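You operate a simulated robot arm through the tools that you are given. There is no shell and no other tool.

The job below is to be done with a simulated two-armed robot. You get a single attempt, and the scene is never put back.

JOB
Purge and zero the analyser on air, then measure gas jar G3.
Fine: Wait for STEADY before zeroing and again on the jar. End with the pump off and the plug back in the air socket. Set down upright: inlet plug.

Only the result counts: the job must be done as asked and must still hold three seconds after the hand-in. Knocking over, shifting, dropping, spilling or breaking anything else fails it.

ROBOT AND FRAMES
Two 7-joint arms with fingered hands on one trunk that stands fixed in place. Base frame: the origin is at the foot of the trunk, x ahead of it, y to its left, z up. Units: m, rad, N and s.
The left shoulder is at [0.021, 0.208, 1.473], the right one opposite. Each reaches about 1.152 m from its shoulder. Payload 5 kg a hand.
The TCP of each hand is the grasp point between the finger pads, 0.048 m short of the fingertips. In the tool frame z runs along the fingers and y along their closing line. The gripper opens to 0.16 m; its body begins 0.056 m behind the TCP. The gripper is a hand of 4 fingers: y runs from the thumb to the fingers, the wrist lies at [-0.026, -0.142, -0.252] in the tool frame, and closing takes about 1.5 s.
Orientation is told as [roll, pitch, yaw] about the base's x, y, z axes, in that order, counted from this pose: with the fingers straight down and the wrist toward the robot, the tool's x, y and z point along [0, 1, 0], [1, 0, 0] and [0, 0, -1] of the base frame.

CONTROLS
- The arms move only by the tool drive_tool. It takes "left_targets", "right_targets" or both (then of equal length, played together; a hand with none holds still); each is a list of rows, each a list of 7 numbers: the turn, a rotation vector about the tool's x, y, z in rad, then the shift along the tool's x, y, z in m, then the finger opening in m, from 0 to 0.16. In form: [[ax, ay, az, dx, dy, dz, claw], ...]. A call has 1 to 20 rows; each row is the pose to reach, as a shift and turn from the pose commanded when the call began, along the tool's axes at that moment. A row lasts 0.2 s, in which the tool goes at most 0.05 m and 0.15 rad; a call with a longer step from one row to the next is refused whole, and so is a gripper value outside its range. A pose out of reach is approached as far as the arm can. The call stops where the force on the tool passes 40 N (or 10 N more than at its start, if that is more) or the arm is blocked; 0.2 s more then pass. The fingers move at their own pace (about 0.108 m/s each) and stop on an object; they squeeze with about 21 N. The grip force told is the motor's: it shows also when the fingers shut on nothing. Time passes only in rows, and 0.2 s behind the last, so rows that repeat a pose let the fingers close. The reply holds the time, the measured pose of the TCP, the force on the tool along the base axes, the opening and the grip force, in the units named above and with some noise, with the torque about the TCP (base axes, N m) and any sound that the robot's microphone picked up.
- Cameras (640 x 400 px; columns grow to the right, rows downward): "scene" is now at [0.0987, 0.0093, 1.672]; the picture's right is [0.01, -1.00, 0.00], its down [-0.55, -0.01, -0.84] and it looks along [0.84, 0.01, -0.55] (base axes); focal length 320 px, centre (320, 200). "left" rides on the left gripper at [-0.087, -0.133, -0.189] in its tool frame; the picture's right is [-0.83, -0.26, 0.49], its down [0.51, -0.71, 0.49] and it looks along [0.22, 0.66, 0.72] (tool axes); focal length 238 px, centre (320, 200). "right" rides on the right gripper at [0.087, -0.133, -0.189] in its tool frame; the picture's right is [-0.83, 0.26, -0.49], its down [-0.51, -0.71, 0.49] and it looks along [-0.22, 0.66, 0.72] (tool axes); focal length 238 px, centre (320, 200). There is no depth. A picture from a camera that has moved, and an enlarged one, comes with that camera's place and axes in the base frame and with its lens. The place of the scene camera against the robot may be out by one fixed shift of up to 0.012 m in any direction.
- capture(camera): a new picture of that camera. The clock stands still meanwhile.
- raise_lower(by): moves the trunk up (or, below 0, down) by that many m; the arms and the scene camera ride with it, the base frame stays. It gives what a move gives, with no picture.
- set_grasp(shape, hand): the hand has 4 fingers and takes this shape, open, in about a second: jaw (thumb against the fingers, like two jaws); tri (thumb and two fingers); tip (a fingertip pinch); poke (one finger out to press); point (the index stretched); flat (the hand flat); cup (the hand cupped); fist (a fist). The gripper value then closes the fingers along that shape, each until it touches; the sizes above hold for jaw. It gives what a move gives, with no picture.
- head_to(pan, tilt): turns the head with the scene camera to pan (to the left, within 1.501 rad either way) and tilt (down, from -0.506 to 1.204), counted from straight ahead of the robot. It gives what a move gives.
- inspect(camera, box): a new picture of the part [left, top, right, bottom] of that camera's present view, enlarged. The clock stands still meanwhile.
- finish_job(): hands the job in; it is judged then, once.

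Places have to be worked out from the pictures, the camera data and where the tool is seen. Open the grippers and draw the arms clear of the work before you hand the job in, unless the task says otherwise.

The tools are called after "Emit:" by a JSON object that holds its "api" and its "payload". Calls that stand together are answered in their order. drive_tool: Moves the arms, as the interface text tells. Its arguments: {"type":"object","properties":{"left_targets":{"type":"array","items":{"type":"array","items":{"type":"number"}}},"right_targets":{"type":"array","items":{"type":"array","items":{"type":"number"}}}},"required":[]} The other tools are called the same way: raise_lower (by) moves the trunk up or down; set_grasp (shape, hand) gives the hand a shape; head_to (pan, tilt) turns the head that bears the scene camera; capture (camera) takes a picture; inspect (camera, box) takes an enlarged picture of a part of a camera's view; finish_job () hands the job in.

At the start:

```text
clock: 0.0
left_tcp_pos: [0.7068, 0.405, 1.4681]
left_tool_rot: [0.002, 0.001, 0.0]
left_contact_force: [-0.5, -1.0, -0.5]
left_wrist_torque: [0.0, -0.02, -0.01]
left_gripper_width: 0.1594
left_finger_force: 0.1
left_shape: jaw
right_tcp_pos: [0.7275, -0.2201, 1.4576]
right_tool_rot: [0.0, 0.001, 0.001]
right_contact_force: [0.3, 1.3, -0.1]
right_wrist_torque: [0.0, 0.01, -0.01]
right_gripper_width: 0.1596
right_finger_force: 0.0
right_shape: jaw
trunk travel left (down, up): [-0.475, 0.215]
head pan, tilt (commanded): [0.012, 0.576]
```

scene: 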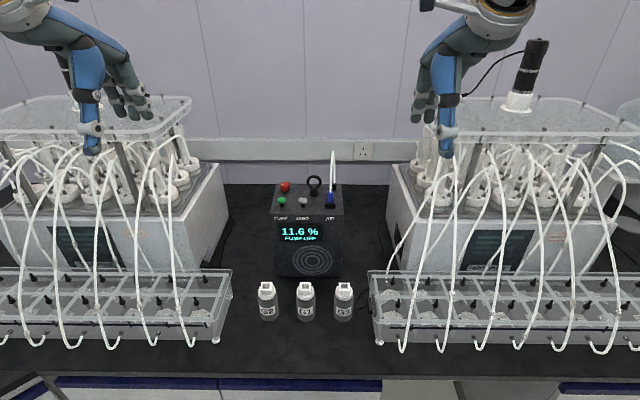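
right: 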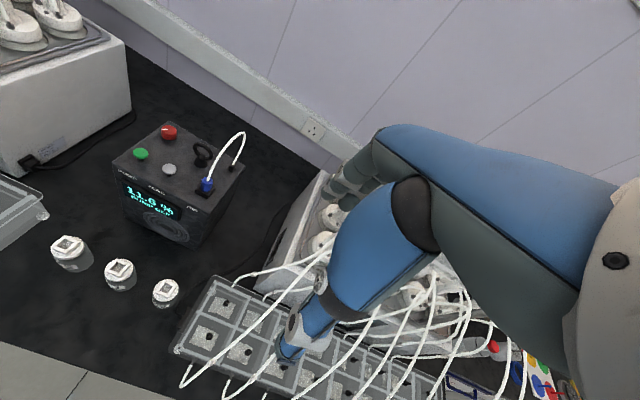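
left: 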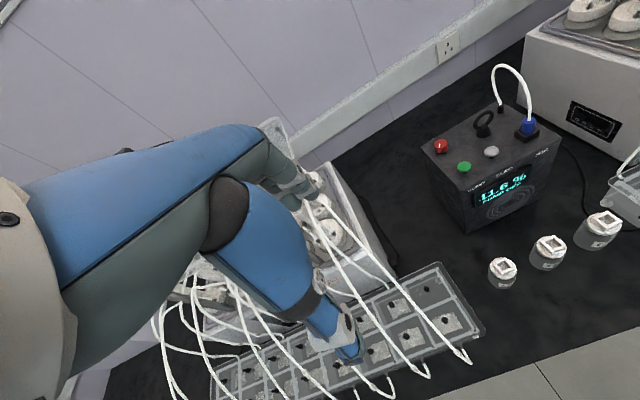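

The scene shows an analyser in the middle with red/green/grey buttons, a blue plug in an AIR socket, and three jars in front. I look closer at the panel and jars first.

Emit:
{"api": "inspect", "payload": {"camera": "scene", "box": [250, 140, 370, 215]}}

Emit:
{"api": "inspect", "payload": {"camera": "scene", "box": [250, 210, 370, 330]}}

Emit:
{"api": "inspect", "payload": {"camera": "right", "box": [40, 110, 260, 310]}}

Emit:
{"api": "inspect", "payload": {"camera": "left", "box": [410, 50, 630, 290]}}

```text
5.33 times, centred on (310, 178) of scene
camera zoom: at [0.0987, 0.0093, 1.672], right [0.01, -1.0, 0.0], down [-0.55, -0.01, -0.84], along [0.84, 0.01, -0.55], focal length 1708 px, centre (373, 320)
```

zoom: 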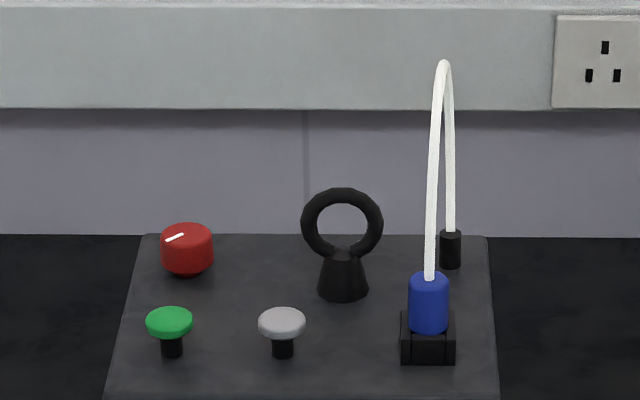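

```text
3.33 times, centred on (310, 270) of scene
camera zoom: at [0.0987, 0.0093, 1.672], right [0.01, -1.0, 0.0], down [-0.55, -0.01, -0.84], along [0.84, 0.01, -0.55], focal length 1068 px, centre (353, -33)
```

zoom: 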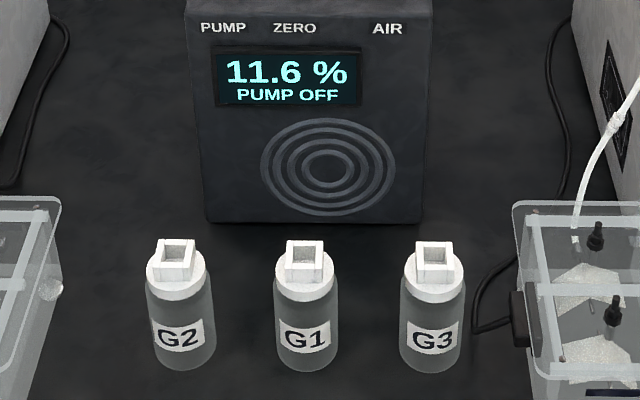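

```text
2.00 times, centred on (150, 210) of right
camera zoom: at [0.5945, -0.1338, 1.6454], right [0.26, -0.83, 0.49], down [-0.71, -0.51, -0.49], along [0.66, -0.22, -0.72], focal length 477 px, centre (660, 180)
```

zoom: 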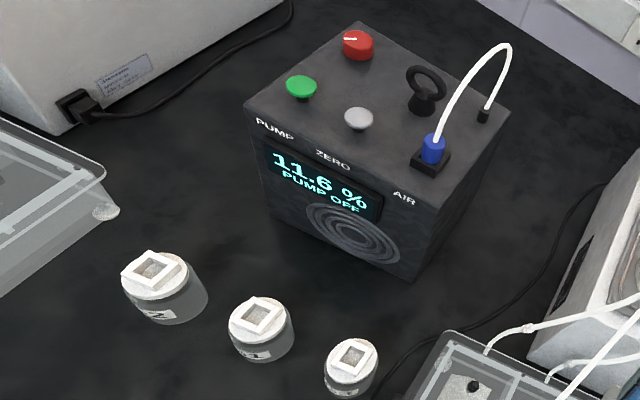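

```text
1.67 times, centred on (520, 170) of left
camera zoom: at [0.5751, 0.3185, 1.6567], right [-0.26, -0.83, -0.49], down [-0.71, 0.51, -0.49], along [0.66, 0.22, -0.72], focal length 397 px, centre (-13, 250)
```

zoom: 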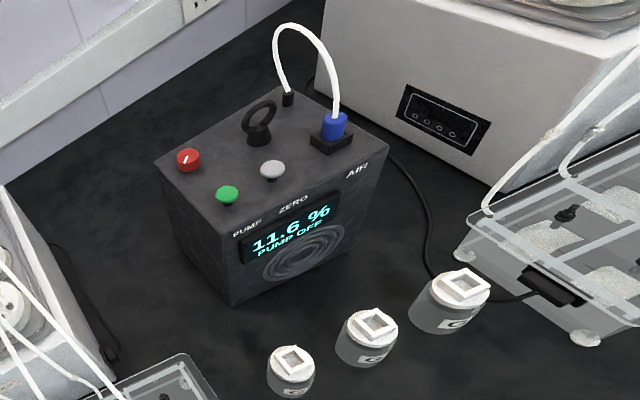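

The green PUMP button is at about (0.904, 0.124, 1.136), the plug at (0.909, -0.022, 1.147) and the G3 socket at (0.724, -0.064, 0.955). I shape the left hand for poking and the right for a fingertip pinch, then look at both shapes.

Emit:
{"api": "set_grasp", "payload": {"hand": "left", "shape": "poke"}}

Emit:
{"api": "set_grasp", "payload": {"hand": "right", "shape": "tip"}}

Emit:
{"api": "head_to", "payload": {"pan": 0.012, "tilt": 0.3}}

Emit:
{"api": "capture", "payload": {"camera": "scene"}}

Emit:
{"api": "capture", "payload": {"camera": "left"}}

Emit:
{"api": "capture", "payload": {"camera": "right"}}

```text
clock: 0.9
left_tcp_pos: [0.7085, 0.4059, 1.4676]
left_tool_rot: [0.0, 0.0, -0.001]
left_contact_force: [-0.5, 0.0, 0.0]
left_wrist_torque: [0.02, 0.0, 0.02]
left_gripper_width: 0.0
left_finger_force: 0.0
left_shape: poke
right_tcp_pos: [0.7274, -0.2198, 1.4568]
right_tool_rot: [0.001, -0.001, -0.001]
right_contact_force: [-0.2, -0.4, -0.9]
right_wrist_torque: [0.01, 0.0, -0.02]
right_gripper_width: 0.1595
right_finger_force: 0.0
right_shape: jaw
trunk travel left (down, up): [-0.475, 0.215]
head pan, tilt (commanded): [0.012, 0.576]
```

```text
clock: 1.8
left_tcp_pos: [0.7078, 0.4057, 1.4679]
left_tool_rot: [0.001, -0.001, 0.001]
left_contact_force: [-0.3, 1.2, -0.5]
left_wrist_torque: [0.02, -0.02, 0.01]
left_gripper_width: 0.0
left_finger_force: 0.1
left_shape: poke
right_tcp_pos: [0.7271, -0.2202, 1.4564]
right_tool_rot: [0.0, 0.001, 0.002]
right_contact_force: [0.5, 0.6, 0.4]
right_wrist_torque: [-0.01, 0.0, 0.02]
right_gripper_width: 0.16
right_finger_force: 0.1
right_shape: tip
trunk travel left (down, up): [-0.475, 0.215]
head pan, tilt (commanded): [0.012, 0.576]
```

```text
clock: 2.6
left_tcp_pos: [0.708, 0.4066, 1.469]
left_tool_rot: [0.0, -0.001, 0.0]
left_contact_force: [0.4, 0.5, 1.0]
left_wrist_torque: [0.0, 0.01, 0.01]
left_gripper_width: 0.0
left_finger_force: 0.0
left_shape: poke
right_tcp_pos: [0.727, -0.2209, 1.4568]
right_tool_rot: [0.0, 0.001, 0.0]
right_contact_force: [0.6, 0.0, -0.3]
right_wrist_torque: [0.01, 0.01, 0.03]
right_gripper_width: 0.1597
right_finger_force: 0.2
right_shape: tip
trunk travel left (down, up): [-0.475, 0.215]
head pan, tilt (commanded): [0.012, 0.3]
```

```text
taken
camera scene: at [0.103, 0.0094, 1.6973], right [0.01, -1.0, 0.0], down [-0.3, 0.0, -0.95], along [0.95, 0.01, -0.3], focal length 320 px, centre (320, 200)
```

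scene: 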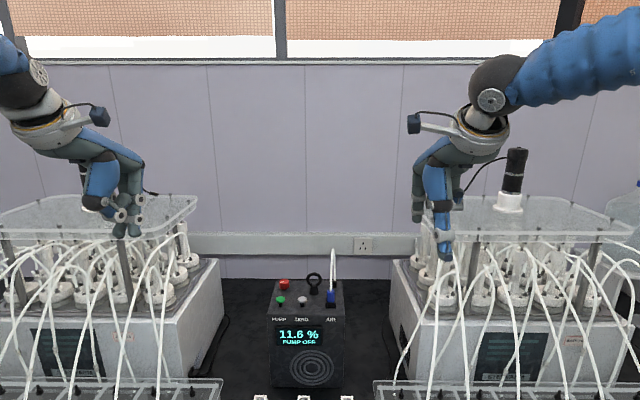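

```text
taken
camera left: at [0.575, 0.3185, 1.6568], right [-0.26, -0.83, -0.49], down [-0.71, 0.51, -0.49], along [0.66, 0.22, -0.72], focal length 238 px, centre (320, 200)
```

left: 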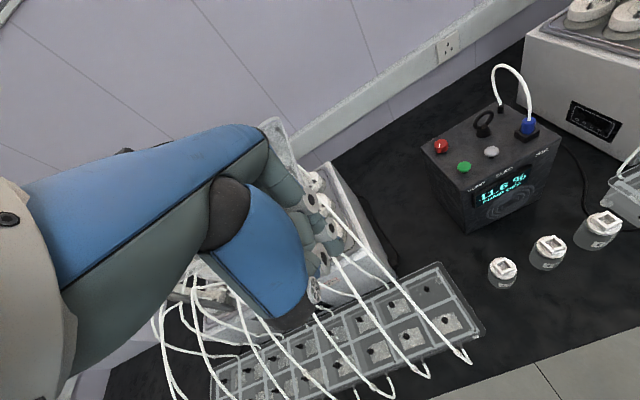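

```text
taken
camera right: at [0.5944, -0.1338, 1.6454], right [0.26, -0.83, 0.49], down [-0.71, -0.51, -0.49], along [0.66, -0.22, -0.72], focal length 238 px, centre (320, 200)
```

right: 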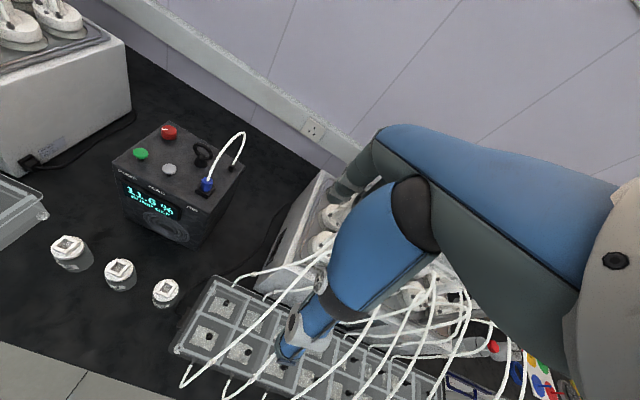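

The hands are visible in the scene view. I zoom into both to see the finger shapes.

Emit:
{"api": "inspect", "payload": {"camera": "scene", "box": [60, 120, 180, 250]}}

Emit:
{"api": "inspect", "payload": {"camera": "scene", "box": [390, 130, 510, 280]}}

Emit:
{"api": "inspect", "payload": {"camera": "left", "box": [180, 110, 400, 340]}}

Emit:
{"api": "inspect", "payload": {"camera": "right", "box": [260, 110, 460, 380]}}

```text
3.08 times, centred on (120, 185) of scene
camera zoom: at [0.103, 0.0094, 1.6973], right [0.01, -1.0, 0.0], down [-0.3, 0.0, -0.95], along [0.95, 0.01, -0.3], focal length 985 px, centre (935, 246)
```

zoom: 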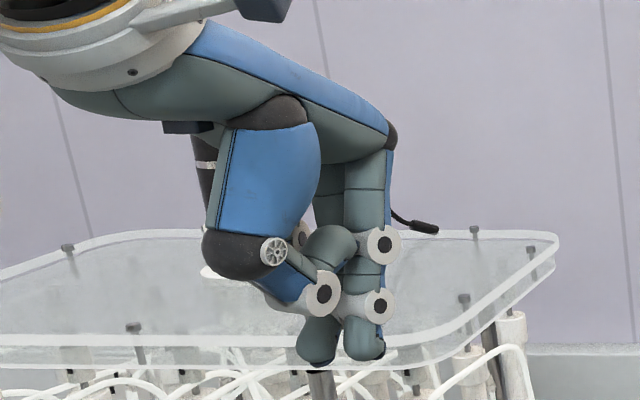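

```text
2.67 times, centred on (450, 205) of scene
camera zoom: at [0.103, 0.0094, 1.6973], right [0.01, -1.0, 0.0], down [-0.3, 0.0, -0.95], along [0.95, 0.01, -0.3], focal length 854 px, centre (-27, 187)
```

zoom: 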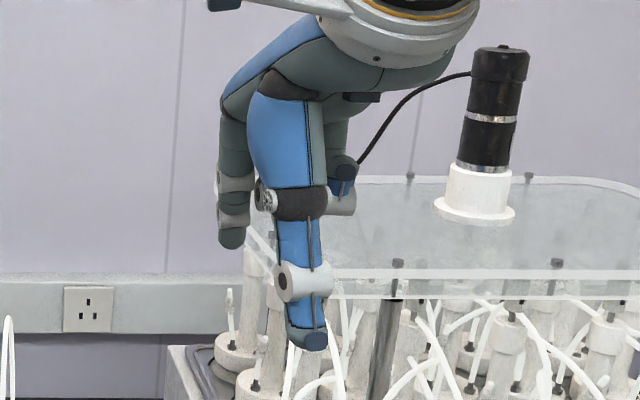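

```text
1.74 times, centred on (290, 225) of left
camera zoom: at [0.575, 0.3185, 1.6568], right [-0.26, -0.83, -0.49], down [-0.71, 0.51, -0.49], along [0.66, 0.22, -0.72], focal length 414 px, centre (372, 156)
```

zoom: 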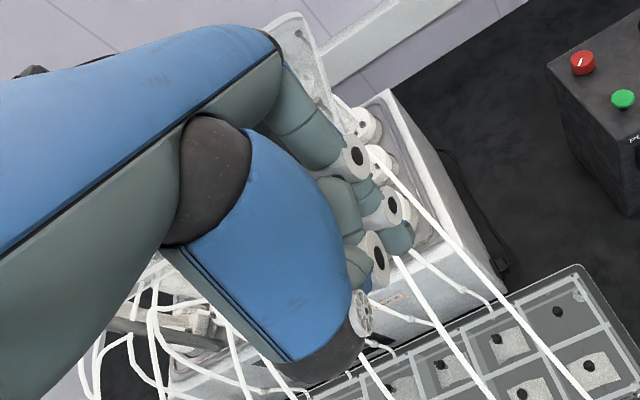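

```text
1.48 times, centred on (360, 245) of right
camera zoom: at [0.5944, -0.1338, 1.6454], right [0.26, -0.83, 0.49], down [-0.71, -0.51, -0.49], along [0.66, -0.22, -0.72], focal length 353 px, centre (261, 133)
```

zoom: 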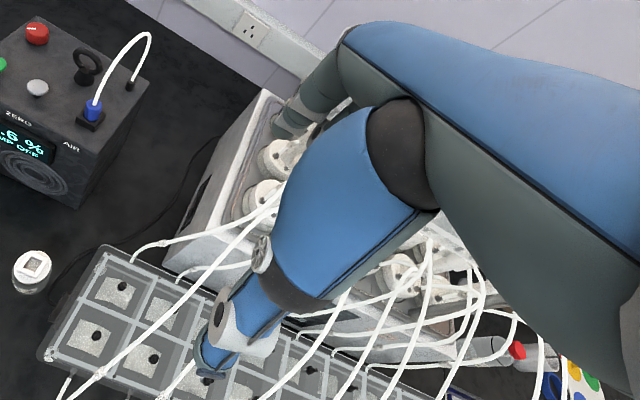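

In the poke shape two tips hang at about the same height, so I compare it with the point shape.

Emit:
{"api": "set_grasp", "payload": {"hand": "left", "shape": "point"}}

Emit:
{"api": "inspect", "payload": {"camera": "scene", "box": [60, 130, 180, 250]}}

Emit:
{"api": "inspect", "payload": {"camera": "left", "box": [180, 110, 400, 340]}}

```text
clock: 3.5
left_tcp_pos: [0.7074, 0.4057, 1.4684]
left_tool_rot: [0.0, -0.002, 0.001]
left_contact_force: [0.9, -0.2, -0.1]
left_wrist_torque: [0.01, 0.01, 0.03]
left_gripper_width: 0.0002
left_finger_force: 0.0
left_shape: point
right_tcp_pos: [0.7277, -0.2206, 1.4568]
right_tool_rot: [-0.001, 0.001, 0.0]
right_contact_force: [0.1, -0.5, -0.5]
right_wrist_torque: [-0.04, 0.0, -0.02]
right_gripper_width: 0.16
right_finger_force: 0.2
right_shape: tip
trunk travel left (down, up): [-0.475, 0.215]
head pan, tilt (commanded): [0.012, 0.3]
```

```text
3.33 times, centred on (120, 190) of scene
camera zoom: at [0.103, 0.0094, 1.6973], right [0.01, -1.0, 0.0], down [-0.3, 0.0, -0.96], along [0.96, 0.01, -0.3], focal length 1068 px, centre (987, 233)
```

zoom: 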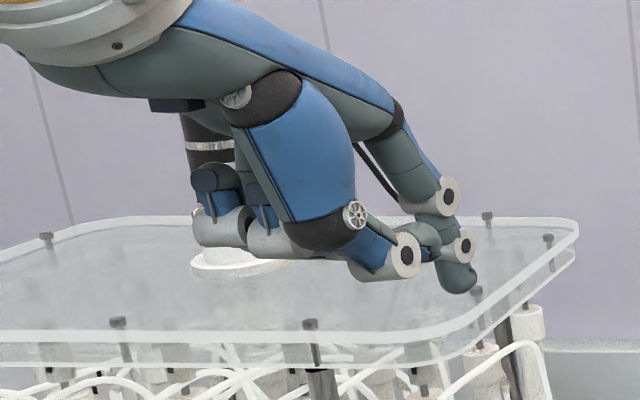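

```text
1.74 times, centred on (290, 225) of left
camera zoom: at [0.575, 0.3186, 1.6567], right [-0.26, -0.83, -0.49], down [-0.71, 0.51, -0.49], along [0.66, 0.22, -0.72], focal length 414 px, centre (372, 156)
```

zoom: 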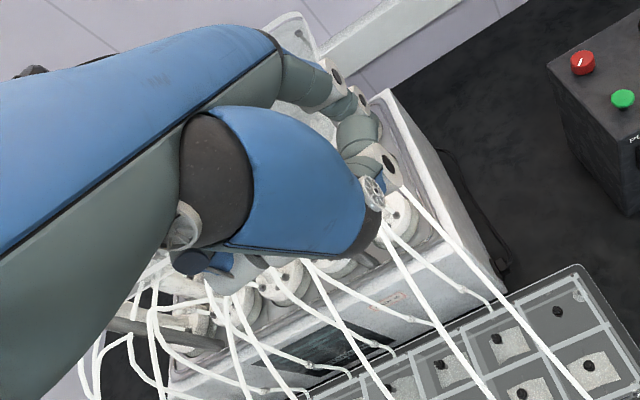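

Poke has the index stretched straight down, which suits pressing. I go back to poke and bring the left hand toward a point above and in front of the PUMP button, well clear of the racks.

Emit:
{"api": "set_grasp", "payload": {"hand": "left", "shape": "poke"}}

Emit:
{"api": "drive_tool", "payload": {"left_targets": [[0, 0, 0, -0.047, 0, 0, 0], [0, 0, 0, -0.094, 0.0, 0, 0], [0, 0, 0, -0.141, 0.01, 0, 0], [0, 0, 0, -0.188, 0.03, 0, 0], [0, 0, 0, -0.235, 0.05, 0.0, 0], [0, 0, 0, -0.282, 0.07, 0.01, 0], [0, 0, 0, -0.282, 0.11, 0.03, 0], [0, 0, 0, -0.282, 0.15, 0.05, 0], [0, 0, 0, -0.282, 0.18, 0.08, 0], [0, 0, 0, -0.282, 0.18, 0.11, 0]]}}

Emit:
{"api": "head_to", "payload": {"pan": 0.012, "tilt": 0.5}}

Emit:
{"api": "capture", "payload": {"camera": "scene"}}

Emit:
{"api": "capture", "payload": {"camera": "left"}}

Emit:
{"api": "capture", "payload": {"camera": "right"}}

```text
clock: 4.4
left_tcp_pos: [0.7086, 0.4059, 1.4681]
left_tool_rot: [0.001, 0.0, 0.0]
left_contact_force: [-0.4, -0.5, 0.3]
left_wrist_torque: [0.01, 0.03, -0.02]
left_gripper_width: 0.0
left_finger_force: 0.0
left_shape: poke
right_tcp_pos: [0.7274, -0.2203, 1.4568]
right_tool_rot: [0.0, 0.0, -0.001]
right_contact_force: [0.2, 0.3, 0.3]
right_wrist_torque: [0.01, -0.02, 0.02]
right_gripper_width: 0.1597
right_finger_force: 0.2
right_shape: tip
trunk travel left (down, up): [-0.475, 0.215]
head pan, tilt (commanded): [0.012, 0.3]
```

```text
refused: row 4 steps farther than a row can; nothing moved
```

```text
clock: 5.1
left_tcp_pos: [0.7076, 0.4049, 1.4689]
left_tool_rot: [0.001, -0.002, 0.002]
left_contact_force: [0.0, -0.1, -0.5]
left_wrist_torque: [0.0, 0.03, 0.0]
left_gripper_width: 0.0
left_finger_force: 0.1
left_shape: poke
right_tcp_pos: [0.7279, -0.221, 1.4572]
right_tool_rot: [0.0, 0.0, -0.002]
right_contact_force: [0.8, 0.6, -0.1]
right_wrist_torque: [-0.01, -0.01, 0.02]
right_gripper_width: 0.1596
right_finger_force: 0.0
right_shape: tip
trunk travel left (down, up): [-0.475, 0.215]
head pan, tilt (commanded): [0.012, 0.499]
```

```text
taken
camera scene: at [0.1006, 0.0094, 1.679], right [0.01, -1.0, 0.0], down [-0.48, -0.01, -0.88], along [0.88, 0.01, -0.48], focal length 320 px, centre (320, 200)
```

scene: 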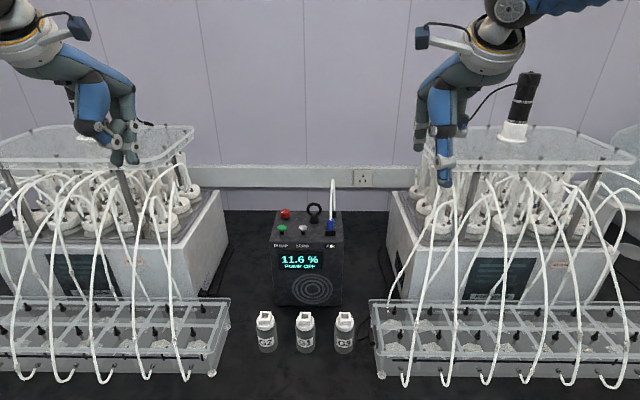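

```text
taken
camera left: at [0.575, 0.3186, 1.6568], right [-0.26, -0.83, -0.49], down [-0.71, 0.51, -0.49], along [0.66, 0.22, -0.72], focal length 238 px, centre (320, 200)
```

left: 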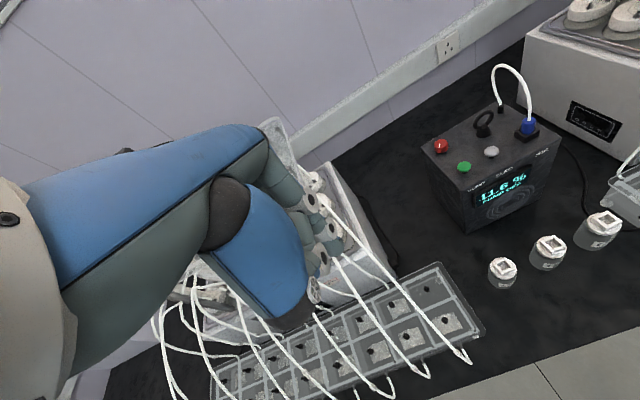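

```text
taken
camera right: at [0.5944, -0.1338, 1.6454], right [0.26, -0.83, 0.49], down [-0.71, -0.51, -0.49], along [0.66, -0.22, -0.72], focal length 238 px, centre (320, 200)
```

right: 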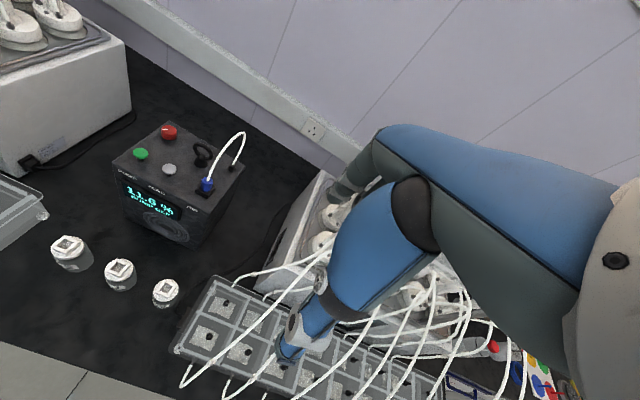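

The move was refused because row 4 combined two axes into too long a step. I resend it with smaller steps.

Emit:
{"api": "drive_tool", "payload": {"left_targets": [[0, 0, 0, -0.045, 0, 0, 0], [0, 0, 0, -0.09, 0.01, 0, 0], [0, 0, 0, -0.135, 0.02, 0, 0], [0, 0, 0, -0.18, 0.03, 0, 0], [0, 0, 0, -0.225, 0.04, 0.0, 0], [0, 0, 0, -0.265, 0.06, 0.01, 0], [0, 0, 0, -0.282, 0.1, 0.02, 0], [0, 0, 0, -0.282, 0.14, 0.04, 0], [0, 0, 0, -0.282, 0.17, 0.07, 0], [0, 0, 0, -0.282, 0.18, 0.11, 0]]}}

Emit:
{"api": "capture", "payload": {"camera": "scene"}}

Emit:
{"api": "capture", "payload": {"camera": "left"}}

Emit:
{"api": "capture", "payload": {"camera": "right"}}

```text
clock: 7.3
left_tcp_pos: [0.8902, 0.1235, 1.3572]
left_tool_rot: [0.0, 0.001, -0.001]
left_contact_force: [1.4, -0.6, 2.2]
left_wrist_torque: [0.01, 0.19, -0.01]
left_gripper_width: 0.0
left_finger_force: 0.0
left_shape: poke
right_tcp_pos: [0.7278, -0.2197, 1.4553]
right_tool_rot: [0.0, 0.002, 0.0]
right_contact_force: [1.5, 0.1, -0.1]
right_wrist_torque: [0.01, 0.1, 0.03]
right_gripper_width: 0.1597
right_finger_force: 0.1
right_shape: tip
trunk travel left (down, up): [-0.475, 0.215]
head pan, tilt (commanded): [0.012, 0.499]
```

```text
taken
camera scene: at [0.1025, 0.0091, 1.6788], right [0.01, -1.0, 0.0], down [-0.48, -0.01, -0.88], along [0.88, 0.01, -0.48], focal length 320 px, centre (320, 200)
```

scene: 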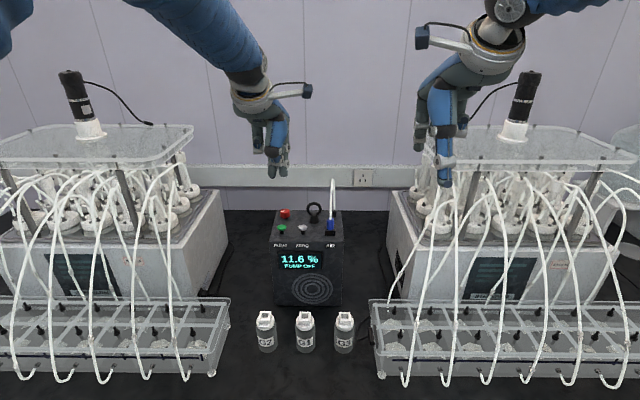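

```text
taken
camera left: at [0.7571, 0.0364, 1.5471], right [-0.26, -0.83, -0.49], down [-0.71, 0.51, -0.49], along [0.66, 0.22, -0.72], focal length 238 px, centre (320, 200)
```

left: 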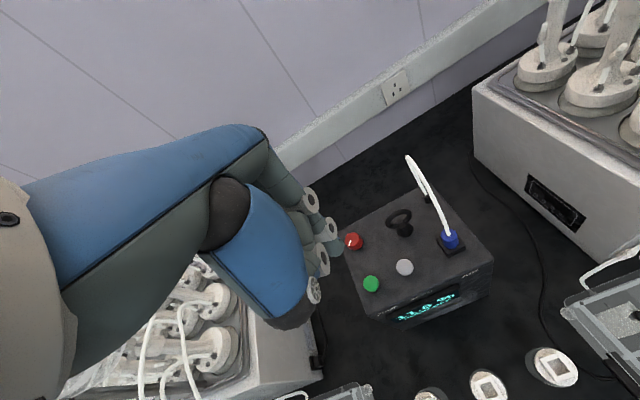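

```text
taken
camera right: at [0.5965, -0.1341, 1.6443], right [0.26, -0.83, 0.49], down [-0.71, -0.51, -0.49], along [0.65, -0.22, -0.72], focal length 238 px, centre (320, 200)
```

right: 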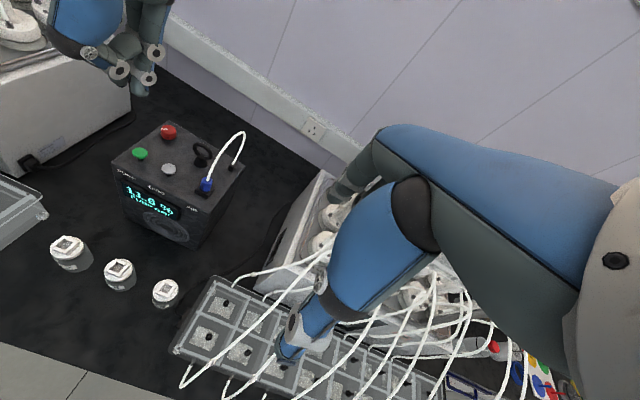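

The left hand hangs near the analyser and is visible in the scene and right cameras. I zoom in to locate its fingertip relative to the TCP.

Emit:
{"api": "inspect", "payload": {"camera": "right", "box": [40, 0, 200, 110]}}

Emit:
{"api": "inspect", "payload": {"camera": "scene", "box": [240, 100, 340, 190]}}

Emit:
{"api": "inspect", "payload": {"camera": "left", "box": [260, 160, 500, 330]}}

```text
3.64 times, centred on (120, 55) of right
camera zoom: at [0.5965, -0.1341, 1.6443], right [0.26, -0.83, 0.49], down [-0.71, -0.51, -0.49], along [0.65, -0.22, -0.72], focal length 867 px, centre (1047, 727)
```

zoom: 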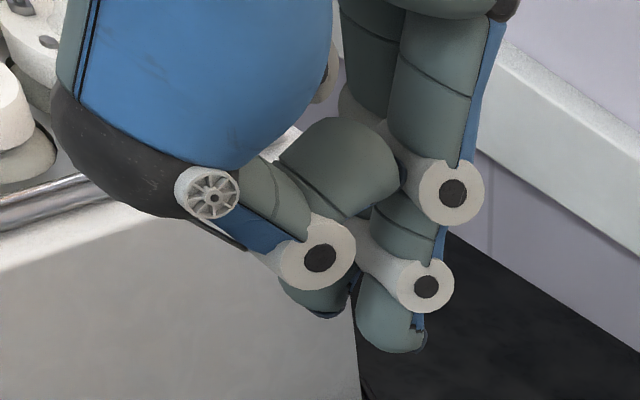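

```text
4.44 times, centred on (290, 145) of scene
camera zoom: at [0.1025, 0.0091, 1.6788], right [0.01, -1.0, 0.0], down [-0.48, -0.01, -0.88], along [0.88, 0.01, -0.48], focal length 1423 px, centre (453, 444)
```

zoom: 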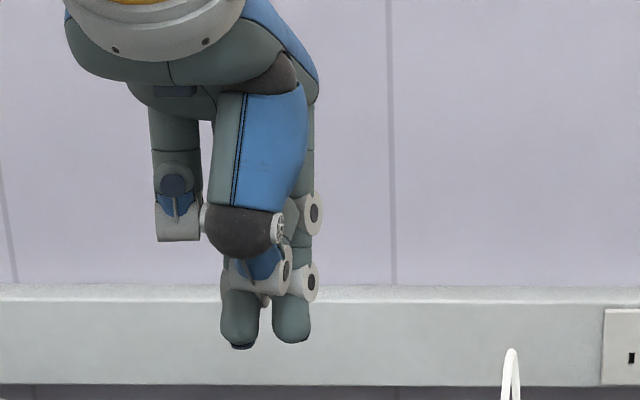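

```text
2.35 times, centred on (380, 245) of left
camera zoom: at [0.7571, 0.0364, 1.5471], right [-0.26, -0.83, -0.49], down [-0.71, 0.51, -0.49], along [0.66, 0.22, -0.72], focal length 561 px, centre (179, 94)
```

zoom: 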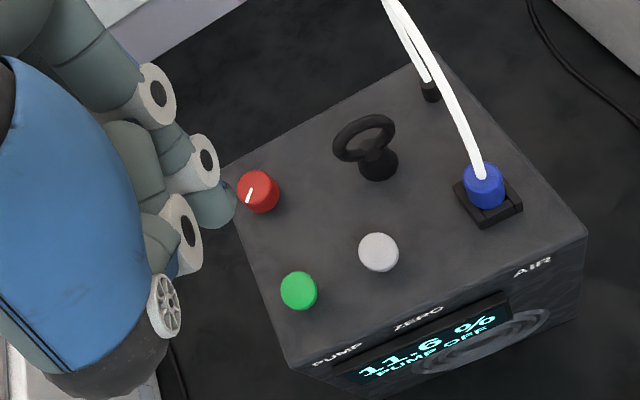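

The index tip hangs about 0.05–0.06 m below the TCP and ~0.01 m to the right of it. I lower it to roughly 5 cm above the PUMP button and check alignment again.

Emit:
{"api": "drive_tool", "payload": {"left_targets": [[0, 0, 0, 0.006, 0.006, 0.04, 0], [0, 0, 0, 0.012, 0.012, 0.08, 0], [0, 0, 0, 0.012, 0.014, 0.112, 0]]}}

Emit:
{"api": "inspect", "payload": {"camera": "right", "box": [60, 30, 260, 250]}}

Emit:
{"api": "inspect", "payload": {"camera": "scene", "box": [240, 150, 360, 270]}}

Emit:
{"api": "inspect", "payload": {"camera": "left", "box": [240, 140, 480, 340]}}

```text
clock: 8.1
left_tcp_pos: [0.9021, 0.1369, 1.2446]
left_tool_rot: [0.001, -0.001, 0.001]
left_contact_force: [0.7, -0.2, 0.8]
left_wrist_torque: [0.03, 0.09, -0.05]
left_gripper_width: 0.0
left_finger_force: 0.0
left_shape: poke
right_tcp_pos: [0.7269, -0.2201, 1.4567]
right_tool_rot: [0.002, 0.001, -0.001]
right_contact_force: [0.5, -0.2, -0.1]
right_wrist_torque: [0.01, 0.02, -0.01]
right_gripper_width: 0.1596
right_finger_force: 0.1
right_shape: tip
trunk travel left (down, up): [-0.475, 0.215]
head pan, tilt (commanded): [0.012, 0.499]
```

```text
1.82 times, centred on (160, 140) of right
camera zoom: at [0.5944, -0.1342, 1.6454], right [0.26, -0.83, 0.49], down [-0.71, -0.51, -0.49], along [0.66, -0.22, -0.72], focal length 433 px, centre (611, 309)
```

zoom: 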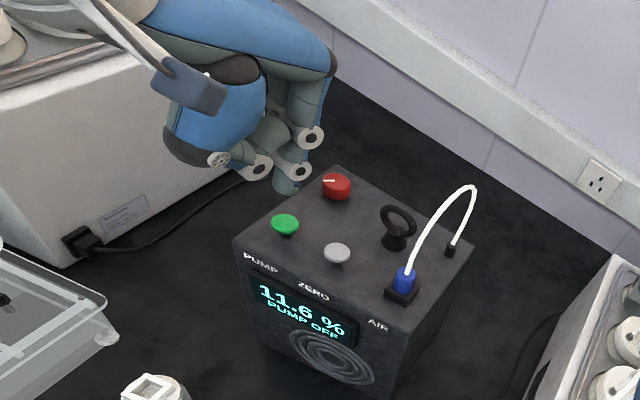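

```text
3.33 times, centred on (300, 210) of scene
camera zoom: at [0.1006, 0.009, 1.6789], right [0.01, -1.0, 0.0], down [-0.48, -0.01, -0.88], along [0.88, 0.01, -0.48], focal length 1068 px, centre (387, 167)
```

zoom: 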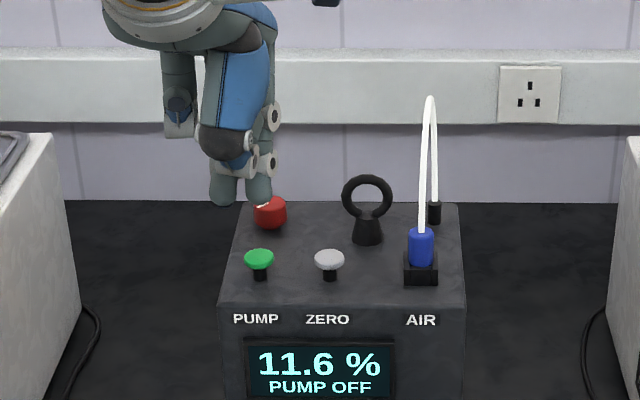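

```text
2.00 times, centred on (360, 240) of left
camera zoom: at [0.7683, 0.0495, 1.4336], right [-0.26, -0.83, -0.49], down [-0.71, 0.51, -0.49], along [0.66, 0.22, -0.72], focal length 477 px, centre (240, 120)
```

zoom: 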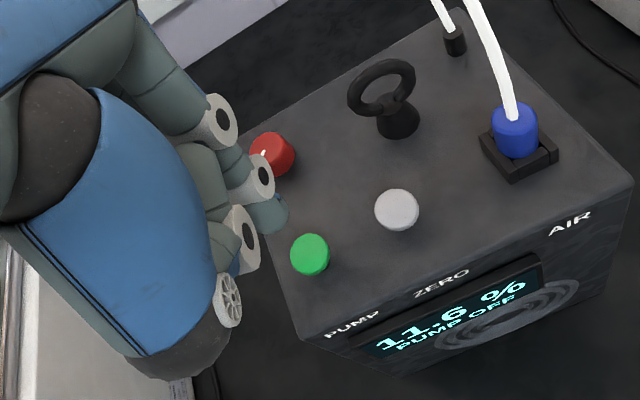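

In the scene view the fingertip's column matches the PUMP button, and projecting it downward in both wrist views lands within a few mm of the button. I shift slightly (+y, −x), go down 4 cm and re-check.

Emit:
{"api": "drive_tool", "payload": {"left_targets": [[0, 0, 0, 0.002, -0.002, 0.02, 0], [0, 0, 0, 0.003, -0.003, 0.04, 0]]}}

Emit:
{"api": "inspect", "payload": {"camera": "right", "box": [90, 70, 210, 190]}}

Emit:
{"api": "inspect", "payload": {"camera": "scene", "box": [250, 180, 330, 260]}}

Emit:
{"api": "inspect", "payload": {"camera": "left", "box": [280, 180, 440, 340]}}

```text
clock: 8.7
left_tcp_pos: [0.8979, 0.1385, 1.2048]
left_tool_rot: [-0.002, -0.002, 0.0]
left_contact_force: [1.0, 0.6, 0.9]
left_wrist_torque: [0.01, 0.08, -0.02]
left_gripper_width: 0.0
left_finger_force: 0.1
left_shape: poke
right_tcp_pos: [0.7282, -0.2199, 1.4561]
right_tool_rot: [-0.001, 0.002, -0.001]
right_contact_force: [1.3, -0.5, 0.2]
right_wrist_torque: [-0.02, 0.01, 0.02]
right_gripper_width: 0.1599
right_finger_force: 0.1
right_shape: tip
trunk travel left (down, up): [-0.475, 0.215]
head pan, tilt (commanded): [0.012, 0.499]
```

```text
3.33 times, centred on (150, 130) of right
camera zoom: at [0.5953, -0.1341, 1.645], right [0.26, -0.83, 0.49], down [-0.71, -0.51, -0.49], along [0.65, -0.22, -0.72], focal length 794 px, centre (887, 433)
```

zoom: 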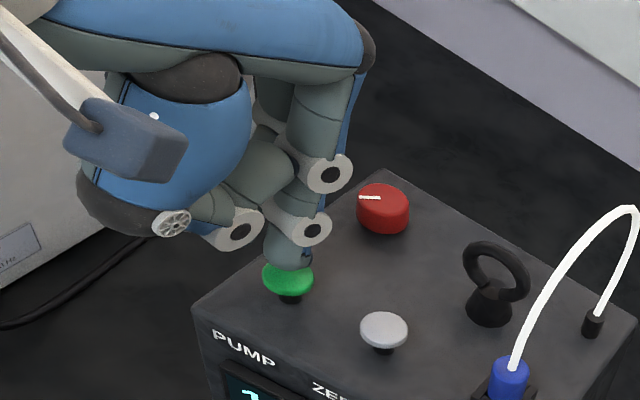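

```text
5.00 times, centred on (290, 220) of scene
camera zoom: at [0.1014, 0.009, 1.6789], right [0.01, -1.0, 0.0], down [-0.48, -0.01, -0.88], along [0.88, 0.01, -0.48], focal length 1601 px, centre (470, 100)
```

zoom: 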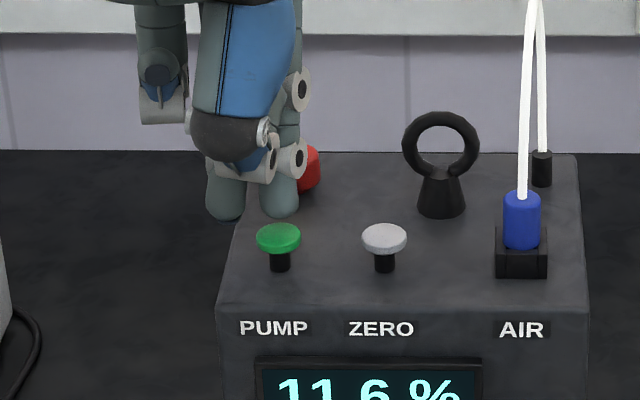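

```text
2.50 times, centred on (360, 260) of left
camera zoom: at [0.7652, 0.0511, 1.3936], right [-0.26, -0.83, -0.49], down [-0.71, 0.51, -0.49], along [0.66, 0.22, -0.72], focal length 596 px, centre (220, 50)
```

zoom: 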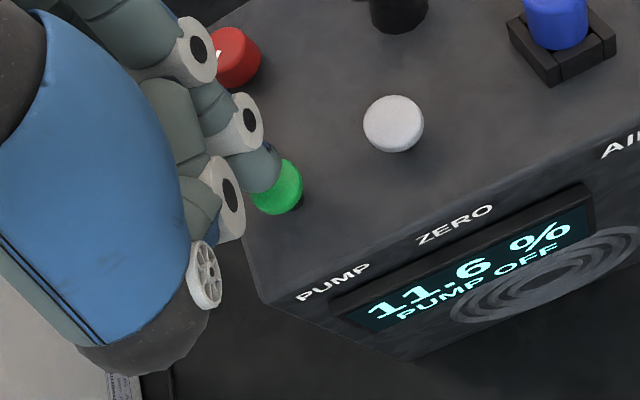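

The tip is aligned over the PUMP button with roughly 1 cm left. I press down in 3 mm steps, watching force and sound.

Emit:
{"api": "drive_tool", "payload": {"left_targets": [[0, 0, 0, 0, 0, 0.004, 0], [0, 0, 0, 0, 0, 0.007, 0], [0, 0, 0, 0, 0, 0.01, 0], [0, 0, 0, 0, 0, 0.013, 0]]}}

Emit:
{"api": "inspect", "payload": {"camera": "scene", "box": [250, 180, 350, 280]}}

Emit:
{"api": "inspect", "payload": {"camera": "right", "box": [90, 90, 210, 240]}}

```text
clock: 9.7
left_tcp_pos: [0.8986, 0.1368, 1.1927]
left_tool_rot: [0.001, 0.0, -0.001]
left_contact_force: [-0.3, 0.1, 0.7]
left_wrist_torque: [-0.02, 0.03, -0.01]
left_gripper_width: 0.0
left_finger_force: 0.2
left_shape: poke
right_tcp_pos: [0.728, -0.2198, 1.4561]
right_tool_rot: [0.001, 0.0, 0.0]
right_contact_force: [-0.1, -0.6, -0.8]
right_wrist_torque: [0.01, 0.01, 0.0]
right_gripper_width: 0.1598
right_finger_force: 0.1
right_shape: tip
trunk travel left (down, up): [-0.475, 0.215]
head pan, tilt (commanded): [0.012, 0.499]
```

```text
4.00 times, centred on (300, 230) of scene
camera zoom: at [0.101, 0.0091, 1.6789], right [0.01, -1.0, 0.0], down [-0.48, -0.01, -0.88], along [0.88, 0.01, -0.48], focal length 1281 px, centre (400, 80)
```

zoom: 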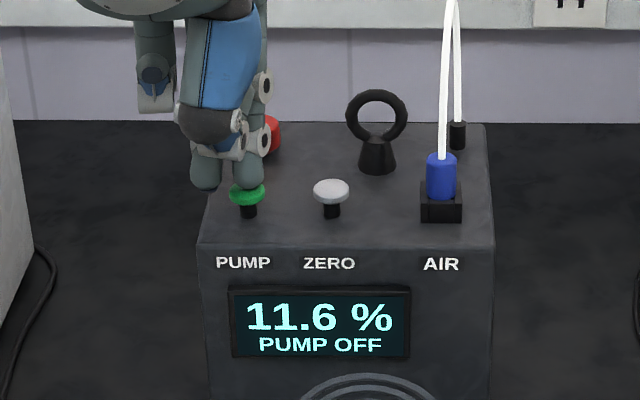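

```text
2.67 times, centred on (150, 165) of right
camera zoom: at [0.5949, -0.134, 1.6452], right [0.26, -0.83, 0.49], down [-0.71, -0.51, -0.49], along [0.66, -0.22, -0.72], focal length 636 px, centre (773, 293)
```

zoom: 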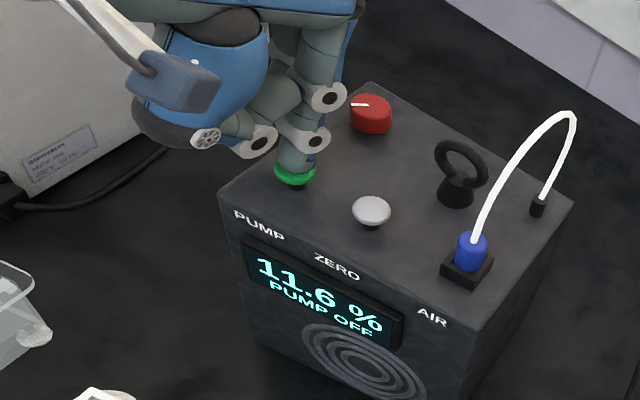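

The tip is just about touching the button with no force yet, and the display still says PUMP OFF. I keep pressing in 2 mm steps.

Emit:
{"api": "drive_tool", "payload": {"left_targets": [[0, 0, 0, 0, 0, 0.002, 0], [0, 0, 0, 0, 0, 0.004, 0], [0, 0, 0, 0, 0, 0.006, 0]]}}

Emit:
{"api": "inspect", "payload": {"camera": "scene", "box": [250, 180, 350, 280]}}

```text
clock: 10.5
left_tcp_pos: [0.8987, 0.1383, 1.1874]
left_tool_rot: [-0.001, -0.001, 0.0]
left_contact_force: [0.8, -1.1, 2.6]
left_wrist_torque: [-0.05, -0.02, 0.01]
left_gripper_width: 0.0002
left_finger_force: 0.0
left_shape: poke
right_tcp_pos: [0.727, -0.2193, 1.458]
right_tool_rot: [0.0, -0.001, 0.0]
right_contact_force: [0.4, -0.3, 0.6]
right_wrist_torque: [0.0, 0.02, 0.02]
right_gripper_width: 0.1596
right_finger_force: 0.0
right_shape: tip
trunk travel left (down, up): [-0.475, 0.215]
head pan, tilt (commanded): [0.012, 0.499]
```

```text
4.00 times, centred on (300, 230) of scene
camera zoom: at [0.1006, 0.0091, 1.679], right [0.01, -1.0, 0.0], down [-0.48, -0.01, -0.88], along [0.88, 0.01, -0.48], focal length 1281 px, centre (400, 80)
```

zoom: 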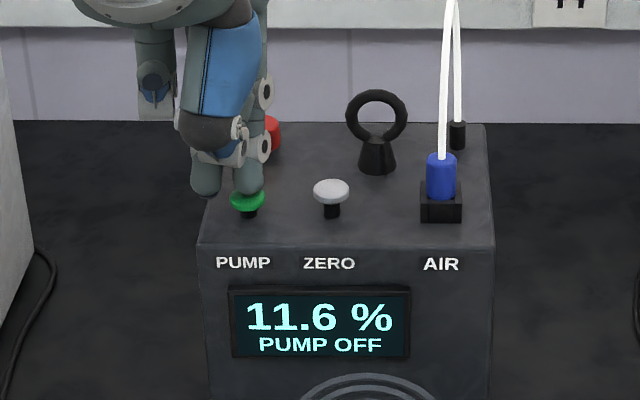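

A contact force of about 2.6 N has appeared, so the button is starting to go down. I press a few more mm.

Emit:
{"api": "drive_tool", "payload": {"left_targets": [[0, 0, 0, 0, 0, 0.002, 0], [0, 0, 0, 0, 0, 0.004, 0]]}}

Emit:
{"api": "inspect", "payload": {"camera": "scene", "box": [250, 180, 350, 280]}}

```text
clock: 11.1
left_tcp_pos: [0.8979, 0.1381, 1.1842]
left_tool_rot: [0.0, 0.001, 0.001]
left_contact_force: [-0.6, 0.9, 4.1]
left_wrist_torque: [0.01, 0.01, -0.01]
left_gripper_width: 0.0001
left_finger_force: 0.1
left_shape: poke
right_tcp_pos: [0.7279, -0.2201, 1.457]
right_tool_rot: [0.0, -0.002, 0.0]
right_contact_force: [0.6, 0.0, -0.1]
right_wrist_torque: [0.01, -0.01, 0.02]
right_gripper_width: 0.1595
right_finger_force: 0.1
right_shape: tip
trunk travel left (down, up): [-0.475, 0.215]
head pan, tilt (commanded): [0.012, 0.499]
heard: click
```

```text
4.00 times, centred on (300, 230) of scene
camera zoom: at [0.1005, 0.0092, 1.679], right [0.01, -1.0, 0.0], down [-0.48, -0.01, -0.88], along [0.88, 0.01, -0.48], focal length 1281 px, centre (400, 80)
```

zoom: 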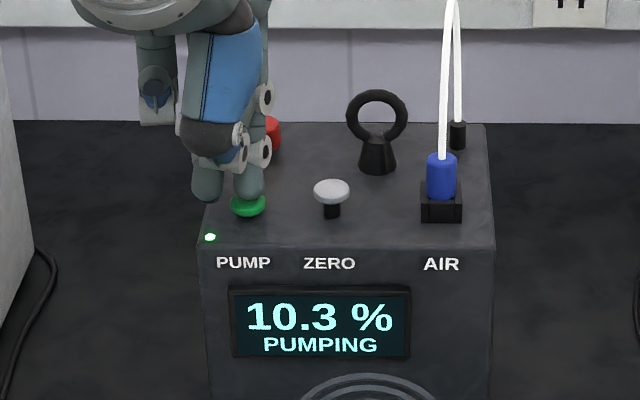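

Click heard, LED on, PUMPING, and the reading is falling. I lift straight up and let time pass for the purge to settle.

Emit:
{"api": "drive_tool", "payload": {"left_targets": [[0, 0, 0, 0, 0, -0.01, 0], [0, 0, 0, 0, 0, -0.03, 0], [0, 0, 0, 0, 0, -0.05, 0], [0, 0, 0, 0, 0, -0.05, 0], [0, 0, 0, 0, 0, -0.05, 0], [0, 0, 0, 0, 0, -0.05, 0], [0, 0, 0, 0, 0, -0.05, 0], [0, 0, 0, 0, 0, -0.05, 0], [0, 0, 0, 0, 0, -0.05, 0], [0, 0, 0, 0, 0, -0.05, 0]]}}

Emit:
{"api": "inspect", "payload": {"camera": "scene", "box": [250, 180, 350, 280]}}

```text
clock: 13.3
left_tcp_pos: [0.8972, 0.1376, 1.2322]
left_tool_rot: [-0.002, 0.0, 0.001]
left_contact_force: [0.9, -0.4, 0.0]
left_wrist_torque: [0.0, 0.02, 0.0]
left_gripper_width: 0.0
left_finger_force: 0.1
left_shape: poke
right_tcp_pos: [0.7274, -0.2204, 1.4573]
right_tool_rot: [0.0, 0.001, 0.0]
right_contact_force: [-0.9, 0.0, 0.4]
right_wrist_torque: [0.01, -0.02, -0.04]
right_gripper_width: 0.1598
right_finger_force: 0.1
right_shape: tip
trunk travel left (down, up): [-0.475, 0.215]
head pan, tilt (commanded): [0.012, 0.499]
```

```text
4.00 times, centred on (300, 230) of scene
camera zoom: at [0.1008, 0.0091, 1.6789], right [0.01, -1.0, 0.0], down [-0.48, -0.01, -0.88], along [0.88, 0.01, -0.48], focal length 1281 px, centre (400, 80)
```

zoom: 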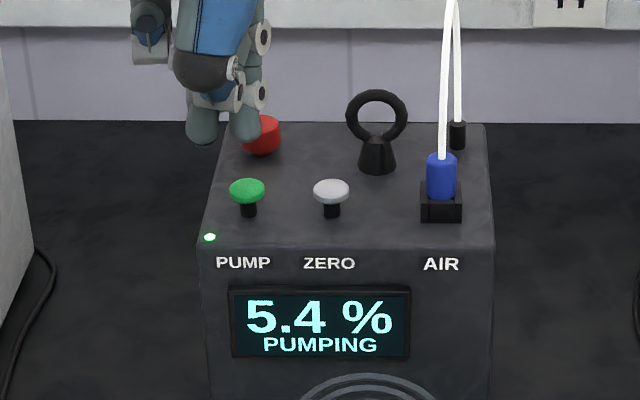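

The reading is down to 5.4 % and still pumping. Meanwhile I move the finger 6.3 cm to the right, above the ZERO button, and check alignment.

Emit:
{"api": "drive_tool", "payload": {"left_targets": [[0, 0, 0, -0.02, 0, 0, 0], [0, 0, 0, -0.04, 0, 0, 0], [0, 0, 0, -0.063, 0, 0, 0], [0, 0, 0, -0.063, 0, 0.02, 0], [0, 0, 0, -0.063, 0, 0.02, 0], [0, 0, 0, -0.063, 0, 0.02, 0], [0, 0, 0, -0.063, 0, 0.02, 0], [0, 0, 0, -0.063, 0, 0.02, 0], [0, 0, 0, -0.063, 0, 0.02, 0], [0, 0, 0, -0.063, 0, 0.02, 0], [0, 0, 0, -0.063, 0, 0.02, 0], [0, 0, 0, -0.063, 0, 0.02, 0]]}}

Emit:
{"api": "inspect", "payload": {"camera": "scene", "box": [250, 180, 350, 280]}}

Emit:
{"api": "inspect", "payload": {"camera": "left", "box": [240, 160, 440, 340]}}

Emit:
{"api": "inspect", "payload": {"camera": "right", "box": [90, 90, 230, 240]}}

```text
clock: 15.9
left_tcp_pos: [0.8985, 0.0752, 1.2129]
left_tool_rot: [0.0, 0.0, 0.0]
left_contact_force: [0.1, -0.1, -0.3]
left_wrist_torque: [-0.01, -0.03, 0.02]
left_gripper_width: 0.0
left_finger_force: 0.1
left_shape: poke
right_tcp_pos: [0.7266, -0.2203, 1.4567]
right_tool_rot: [0.0, 0.0, 0.0]
right_contact_force: [1.1, -1.1, 0.0]
right_wrist_torque: [-0.03, 0.01, 0.02]
right_gripper_width: 0.1596
right_finger_force: 0.1
right_shape: tip
trunk travel left (down, up): [-0.475, 0.215]
head pan, tilt (commanded): [0.012, 0.499]
```

```text
4.00 times, centred on (300, 230) of scene
camera zoom: at [0.101, 0.0091, 1.6789], right [0.01, -1.0, 0.0], down [-0.48, -0.01, -0.88], along [0.88, 0.01, -0.48], focal length 1281 px, centre (400, 80)
```

zoom: 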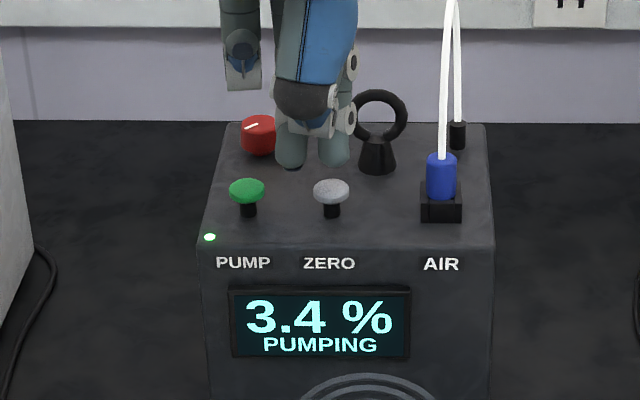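

```text
2.22 times, centred on (340, 250) of left
camera zoom: at [0.7657, -0.0127, 1.401], right [-0.26, -0.83, -0.49], down [-0.71, 0.51, -0.49], along [0.66, 0.22, -0.72], focal length 530 px, centre (276, 89)
```

zoom: 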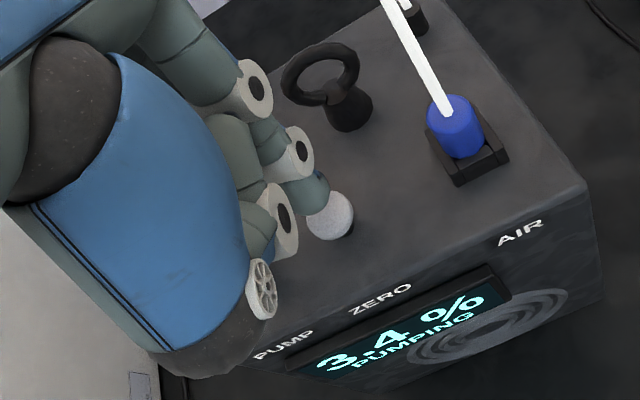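

```text
2.67 times, centred on (160, 165) of right
camera zoom: at [0.5948, -0.134, 1.6452], right [0.26, -0.83, 0.49], down [-0.71, -0.51, -0.49], along [0.66, -0.22, -0.72], focal length 636 px, centre (747, 293)
```

zoom: 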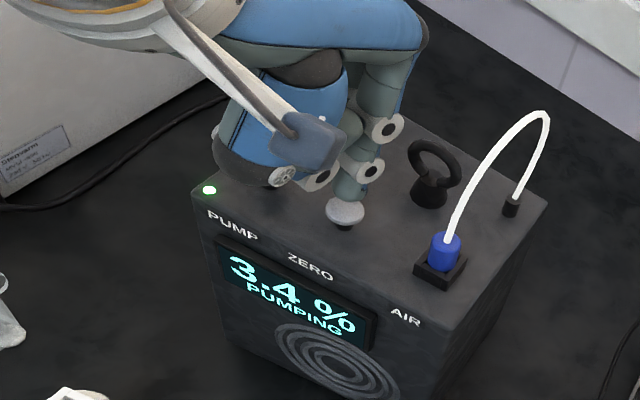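

The fingertip is aligned over ZERO and clear of the ring. The reading is 3.4 % and still PUMPING, so I wait in place for STEADY.

Emit:
{"api": "drive_tool", "payload": {"left_targets": [[0, 0, 0, 0, 0, 0, 0], [0, 0, 0, 0, 0, 0, 0], [0, 0, 0, 0, 0, 0, 0], [0, 0, 0, 0, 0, 0, 0], [0, 0, 0, 0, 0, 0, 0], [0, 0, 0, 0, 0, 0, 0], [0, 0, 0, 0, 0, 0, 0], [0, 0, 0, 0, 0, 0, 0], [0, 0, 0, 0, 0, 0, 0], [0, 0, 0, 0, 0, 0, 0], [0, 0, 0, 0, 0, 0, 0], [0, 0, 0, 0, 0, 0, 0], [0, 0, 0, 0, 0, 0, 0], [0, 0, 0, 0, 0, 0, 0], [0, 0, 0, 0, 0, 0, 0], [0, 0, 0, 0, 0, 0, 0], [0, 0, 0, 0, 0, 0, 0], [0, 0, 0, 0, 0, 0, 0], [0, 0, 0, 0, 0, 0, 0], [0, 0, 0, 0, 0, 0, 0]]}}

Emit:
{"api": "inspect", "payload": {"camera": "scene", "box": [250, 180, 350, 280]}}

```text
clock: 20.1
left_tcp_pos: [0.8983, 0.0753, 1.2131]
left_tool_rot: [-0.001, 0.0, 0.0]
left_contact_force: [0.2, -0.1, 0.0]
left_wrist_torque: [0.01, 0.01, -0.03]
left_gripper_width: 0.0
left_finger_force: 0.0
left_shape: poke
right_tcp_pos: [0.7282, -0.2206, 1.4558]
right_tool_rot: [0.0, -0.001, 0.0]
right_contact_force: [-0.2, 0.5, 0.4]
right_wrist_torque: [0.03, 0.01, 0.0]
right_gripper_width: 0.1595
right_finger_force: 0.0
right_shape: tip
trunk travel left (down, up): [-0.475, 0.215]
head pan, tilt (commanded): [0.012, 0.499]
```

```text
4.00 times, centred on (300, 230) of scene
camera zoom: at [0.1008, 0.0091, 1.6789], right [0.01, -1.0, 0.0], down [-0.48, -0.01, -0.88], along [0.88, 0.01, -0.48], focal length 1281 px, centre (400, 80)
```

zoom: 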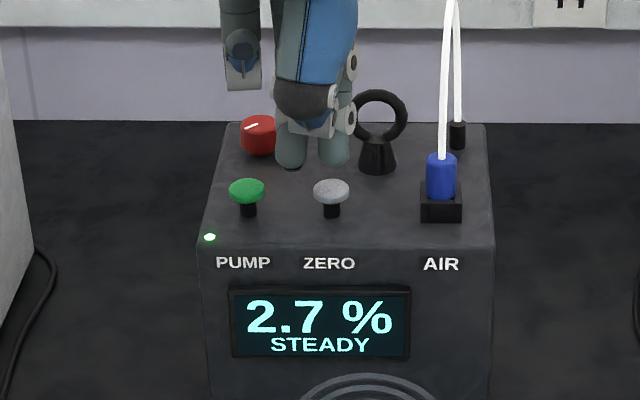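

STEADY at 2.7 %. I press ZERO, going to the same depth at which PUMP clicked (TCP z ≈ 1.184).

Emit:
{"api": "drive_tool", "payload": {"left_targets": [[0, 0, 0, 0, 0, 0.012, 0], [0, 0, 0, 0, 0, 0.02, 0], [0, 0, 0, 0, 0, 0.023, 0], [0, 0, 0, 0, 0, 0.026, 0], [0, 0, 0, 0, 0, 0.029, 0]]}}

Emit:
{"api": "inspect", "payload": {"camera": "scene", "box": [250, 180, 350, 280]}}

```text
clock: 21.3
left_tcp_pos: [0.8988, 0.0751, 1.1833]
left_tool_rot: [0.0, -0.003, 0.0]
left_contact_force: [0.6, -0.4, 2.4]
left_wrist_torque: [-0.06, -0.02, 0.02]
left_gripper_width: 0.0
left_finger_force: 0.0
left_shape: poke
right_tcp_pos: [0.7275, -0.2206, 1.4577]
right_tool_rot: [0.0, 0.001, 0.0]
right_contact_force: [-1.3, 0.0, -0.6]
right_wrist_torque: [0.03, -0.03, 0.02]
right_gripper_width: 0.1599
right_finger_force: 0.1
right_shape: tip
trunk travel left (down, up): [-0.475, 0.215]
head pan, tilt (commanded): [0.012, 0.499]
heard: click
```

```text
4.00 times, centred on (300, 230) of scene
camera zoom: at [0.1003, 0.0091, 1.679], right [0.01, -1.0, 0.0], down [-0.48, -0.01, -0.88], along [0.88, 0.01, -0.48], focal length 1281 px, centre (400, 80)
```

zoom: 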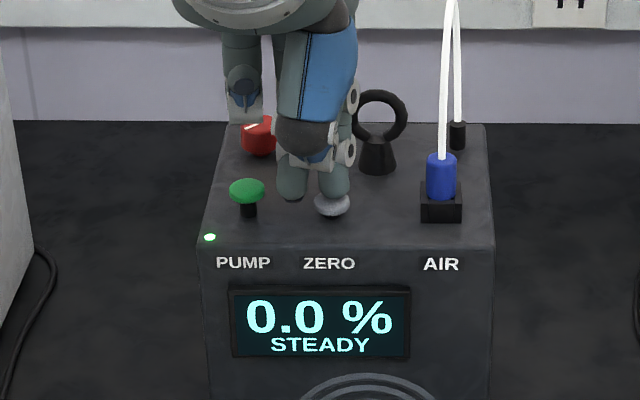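

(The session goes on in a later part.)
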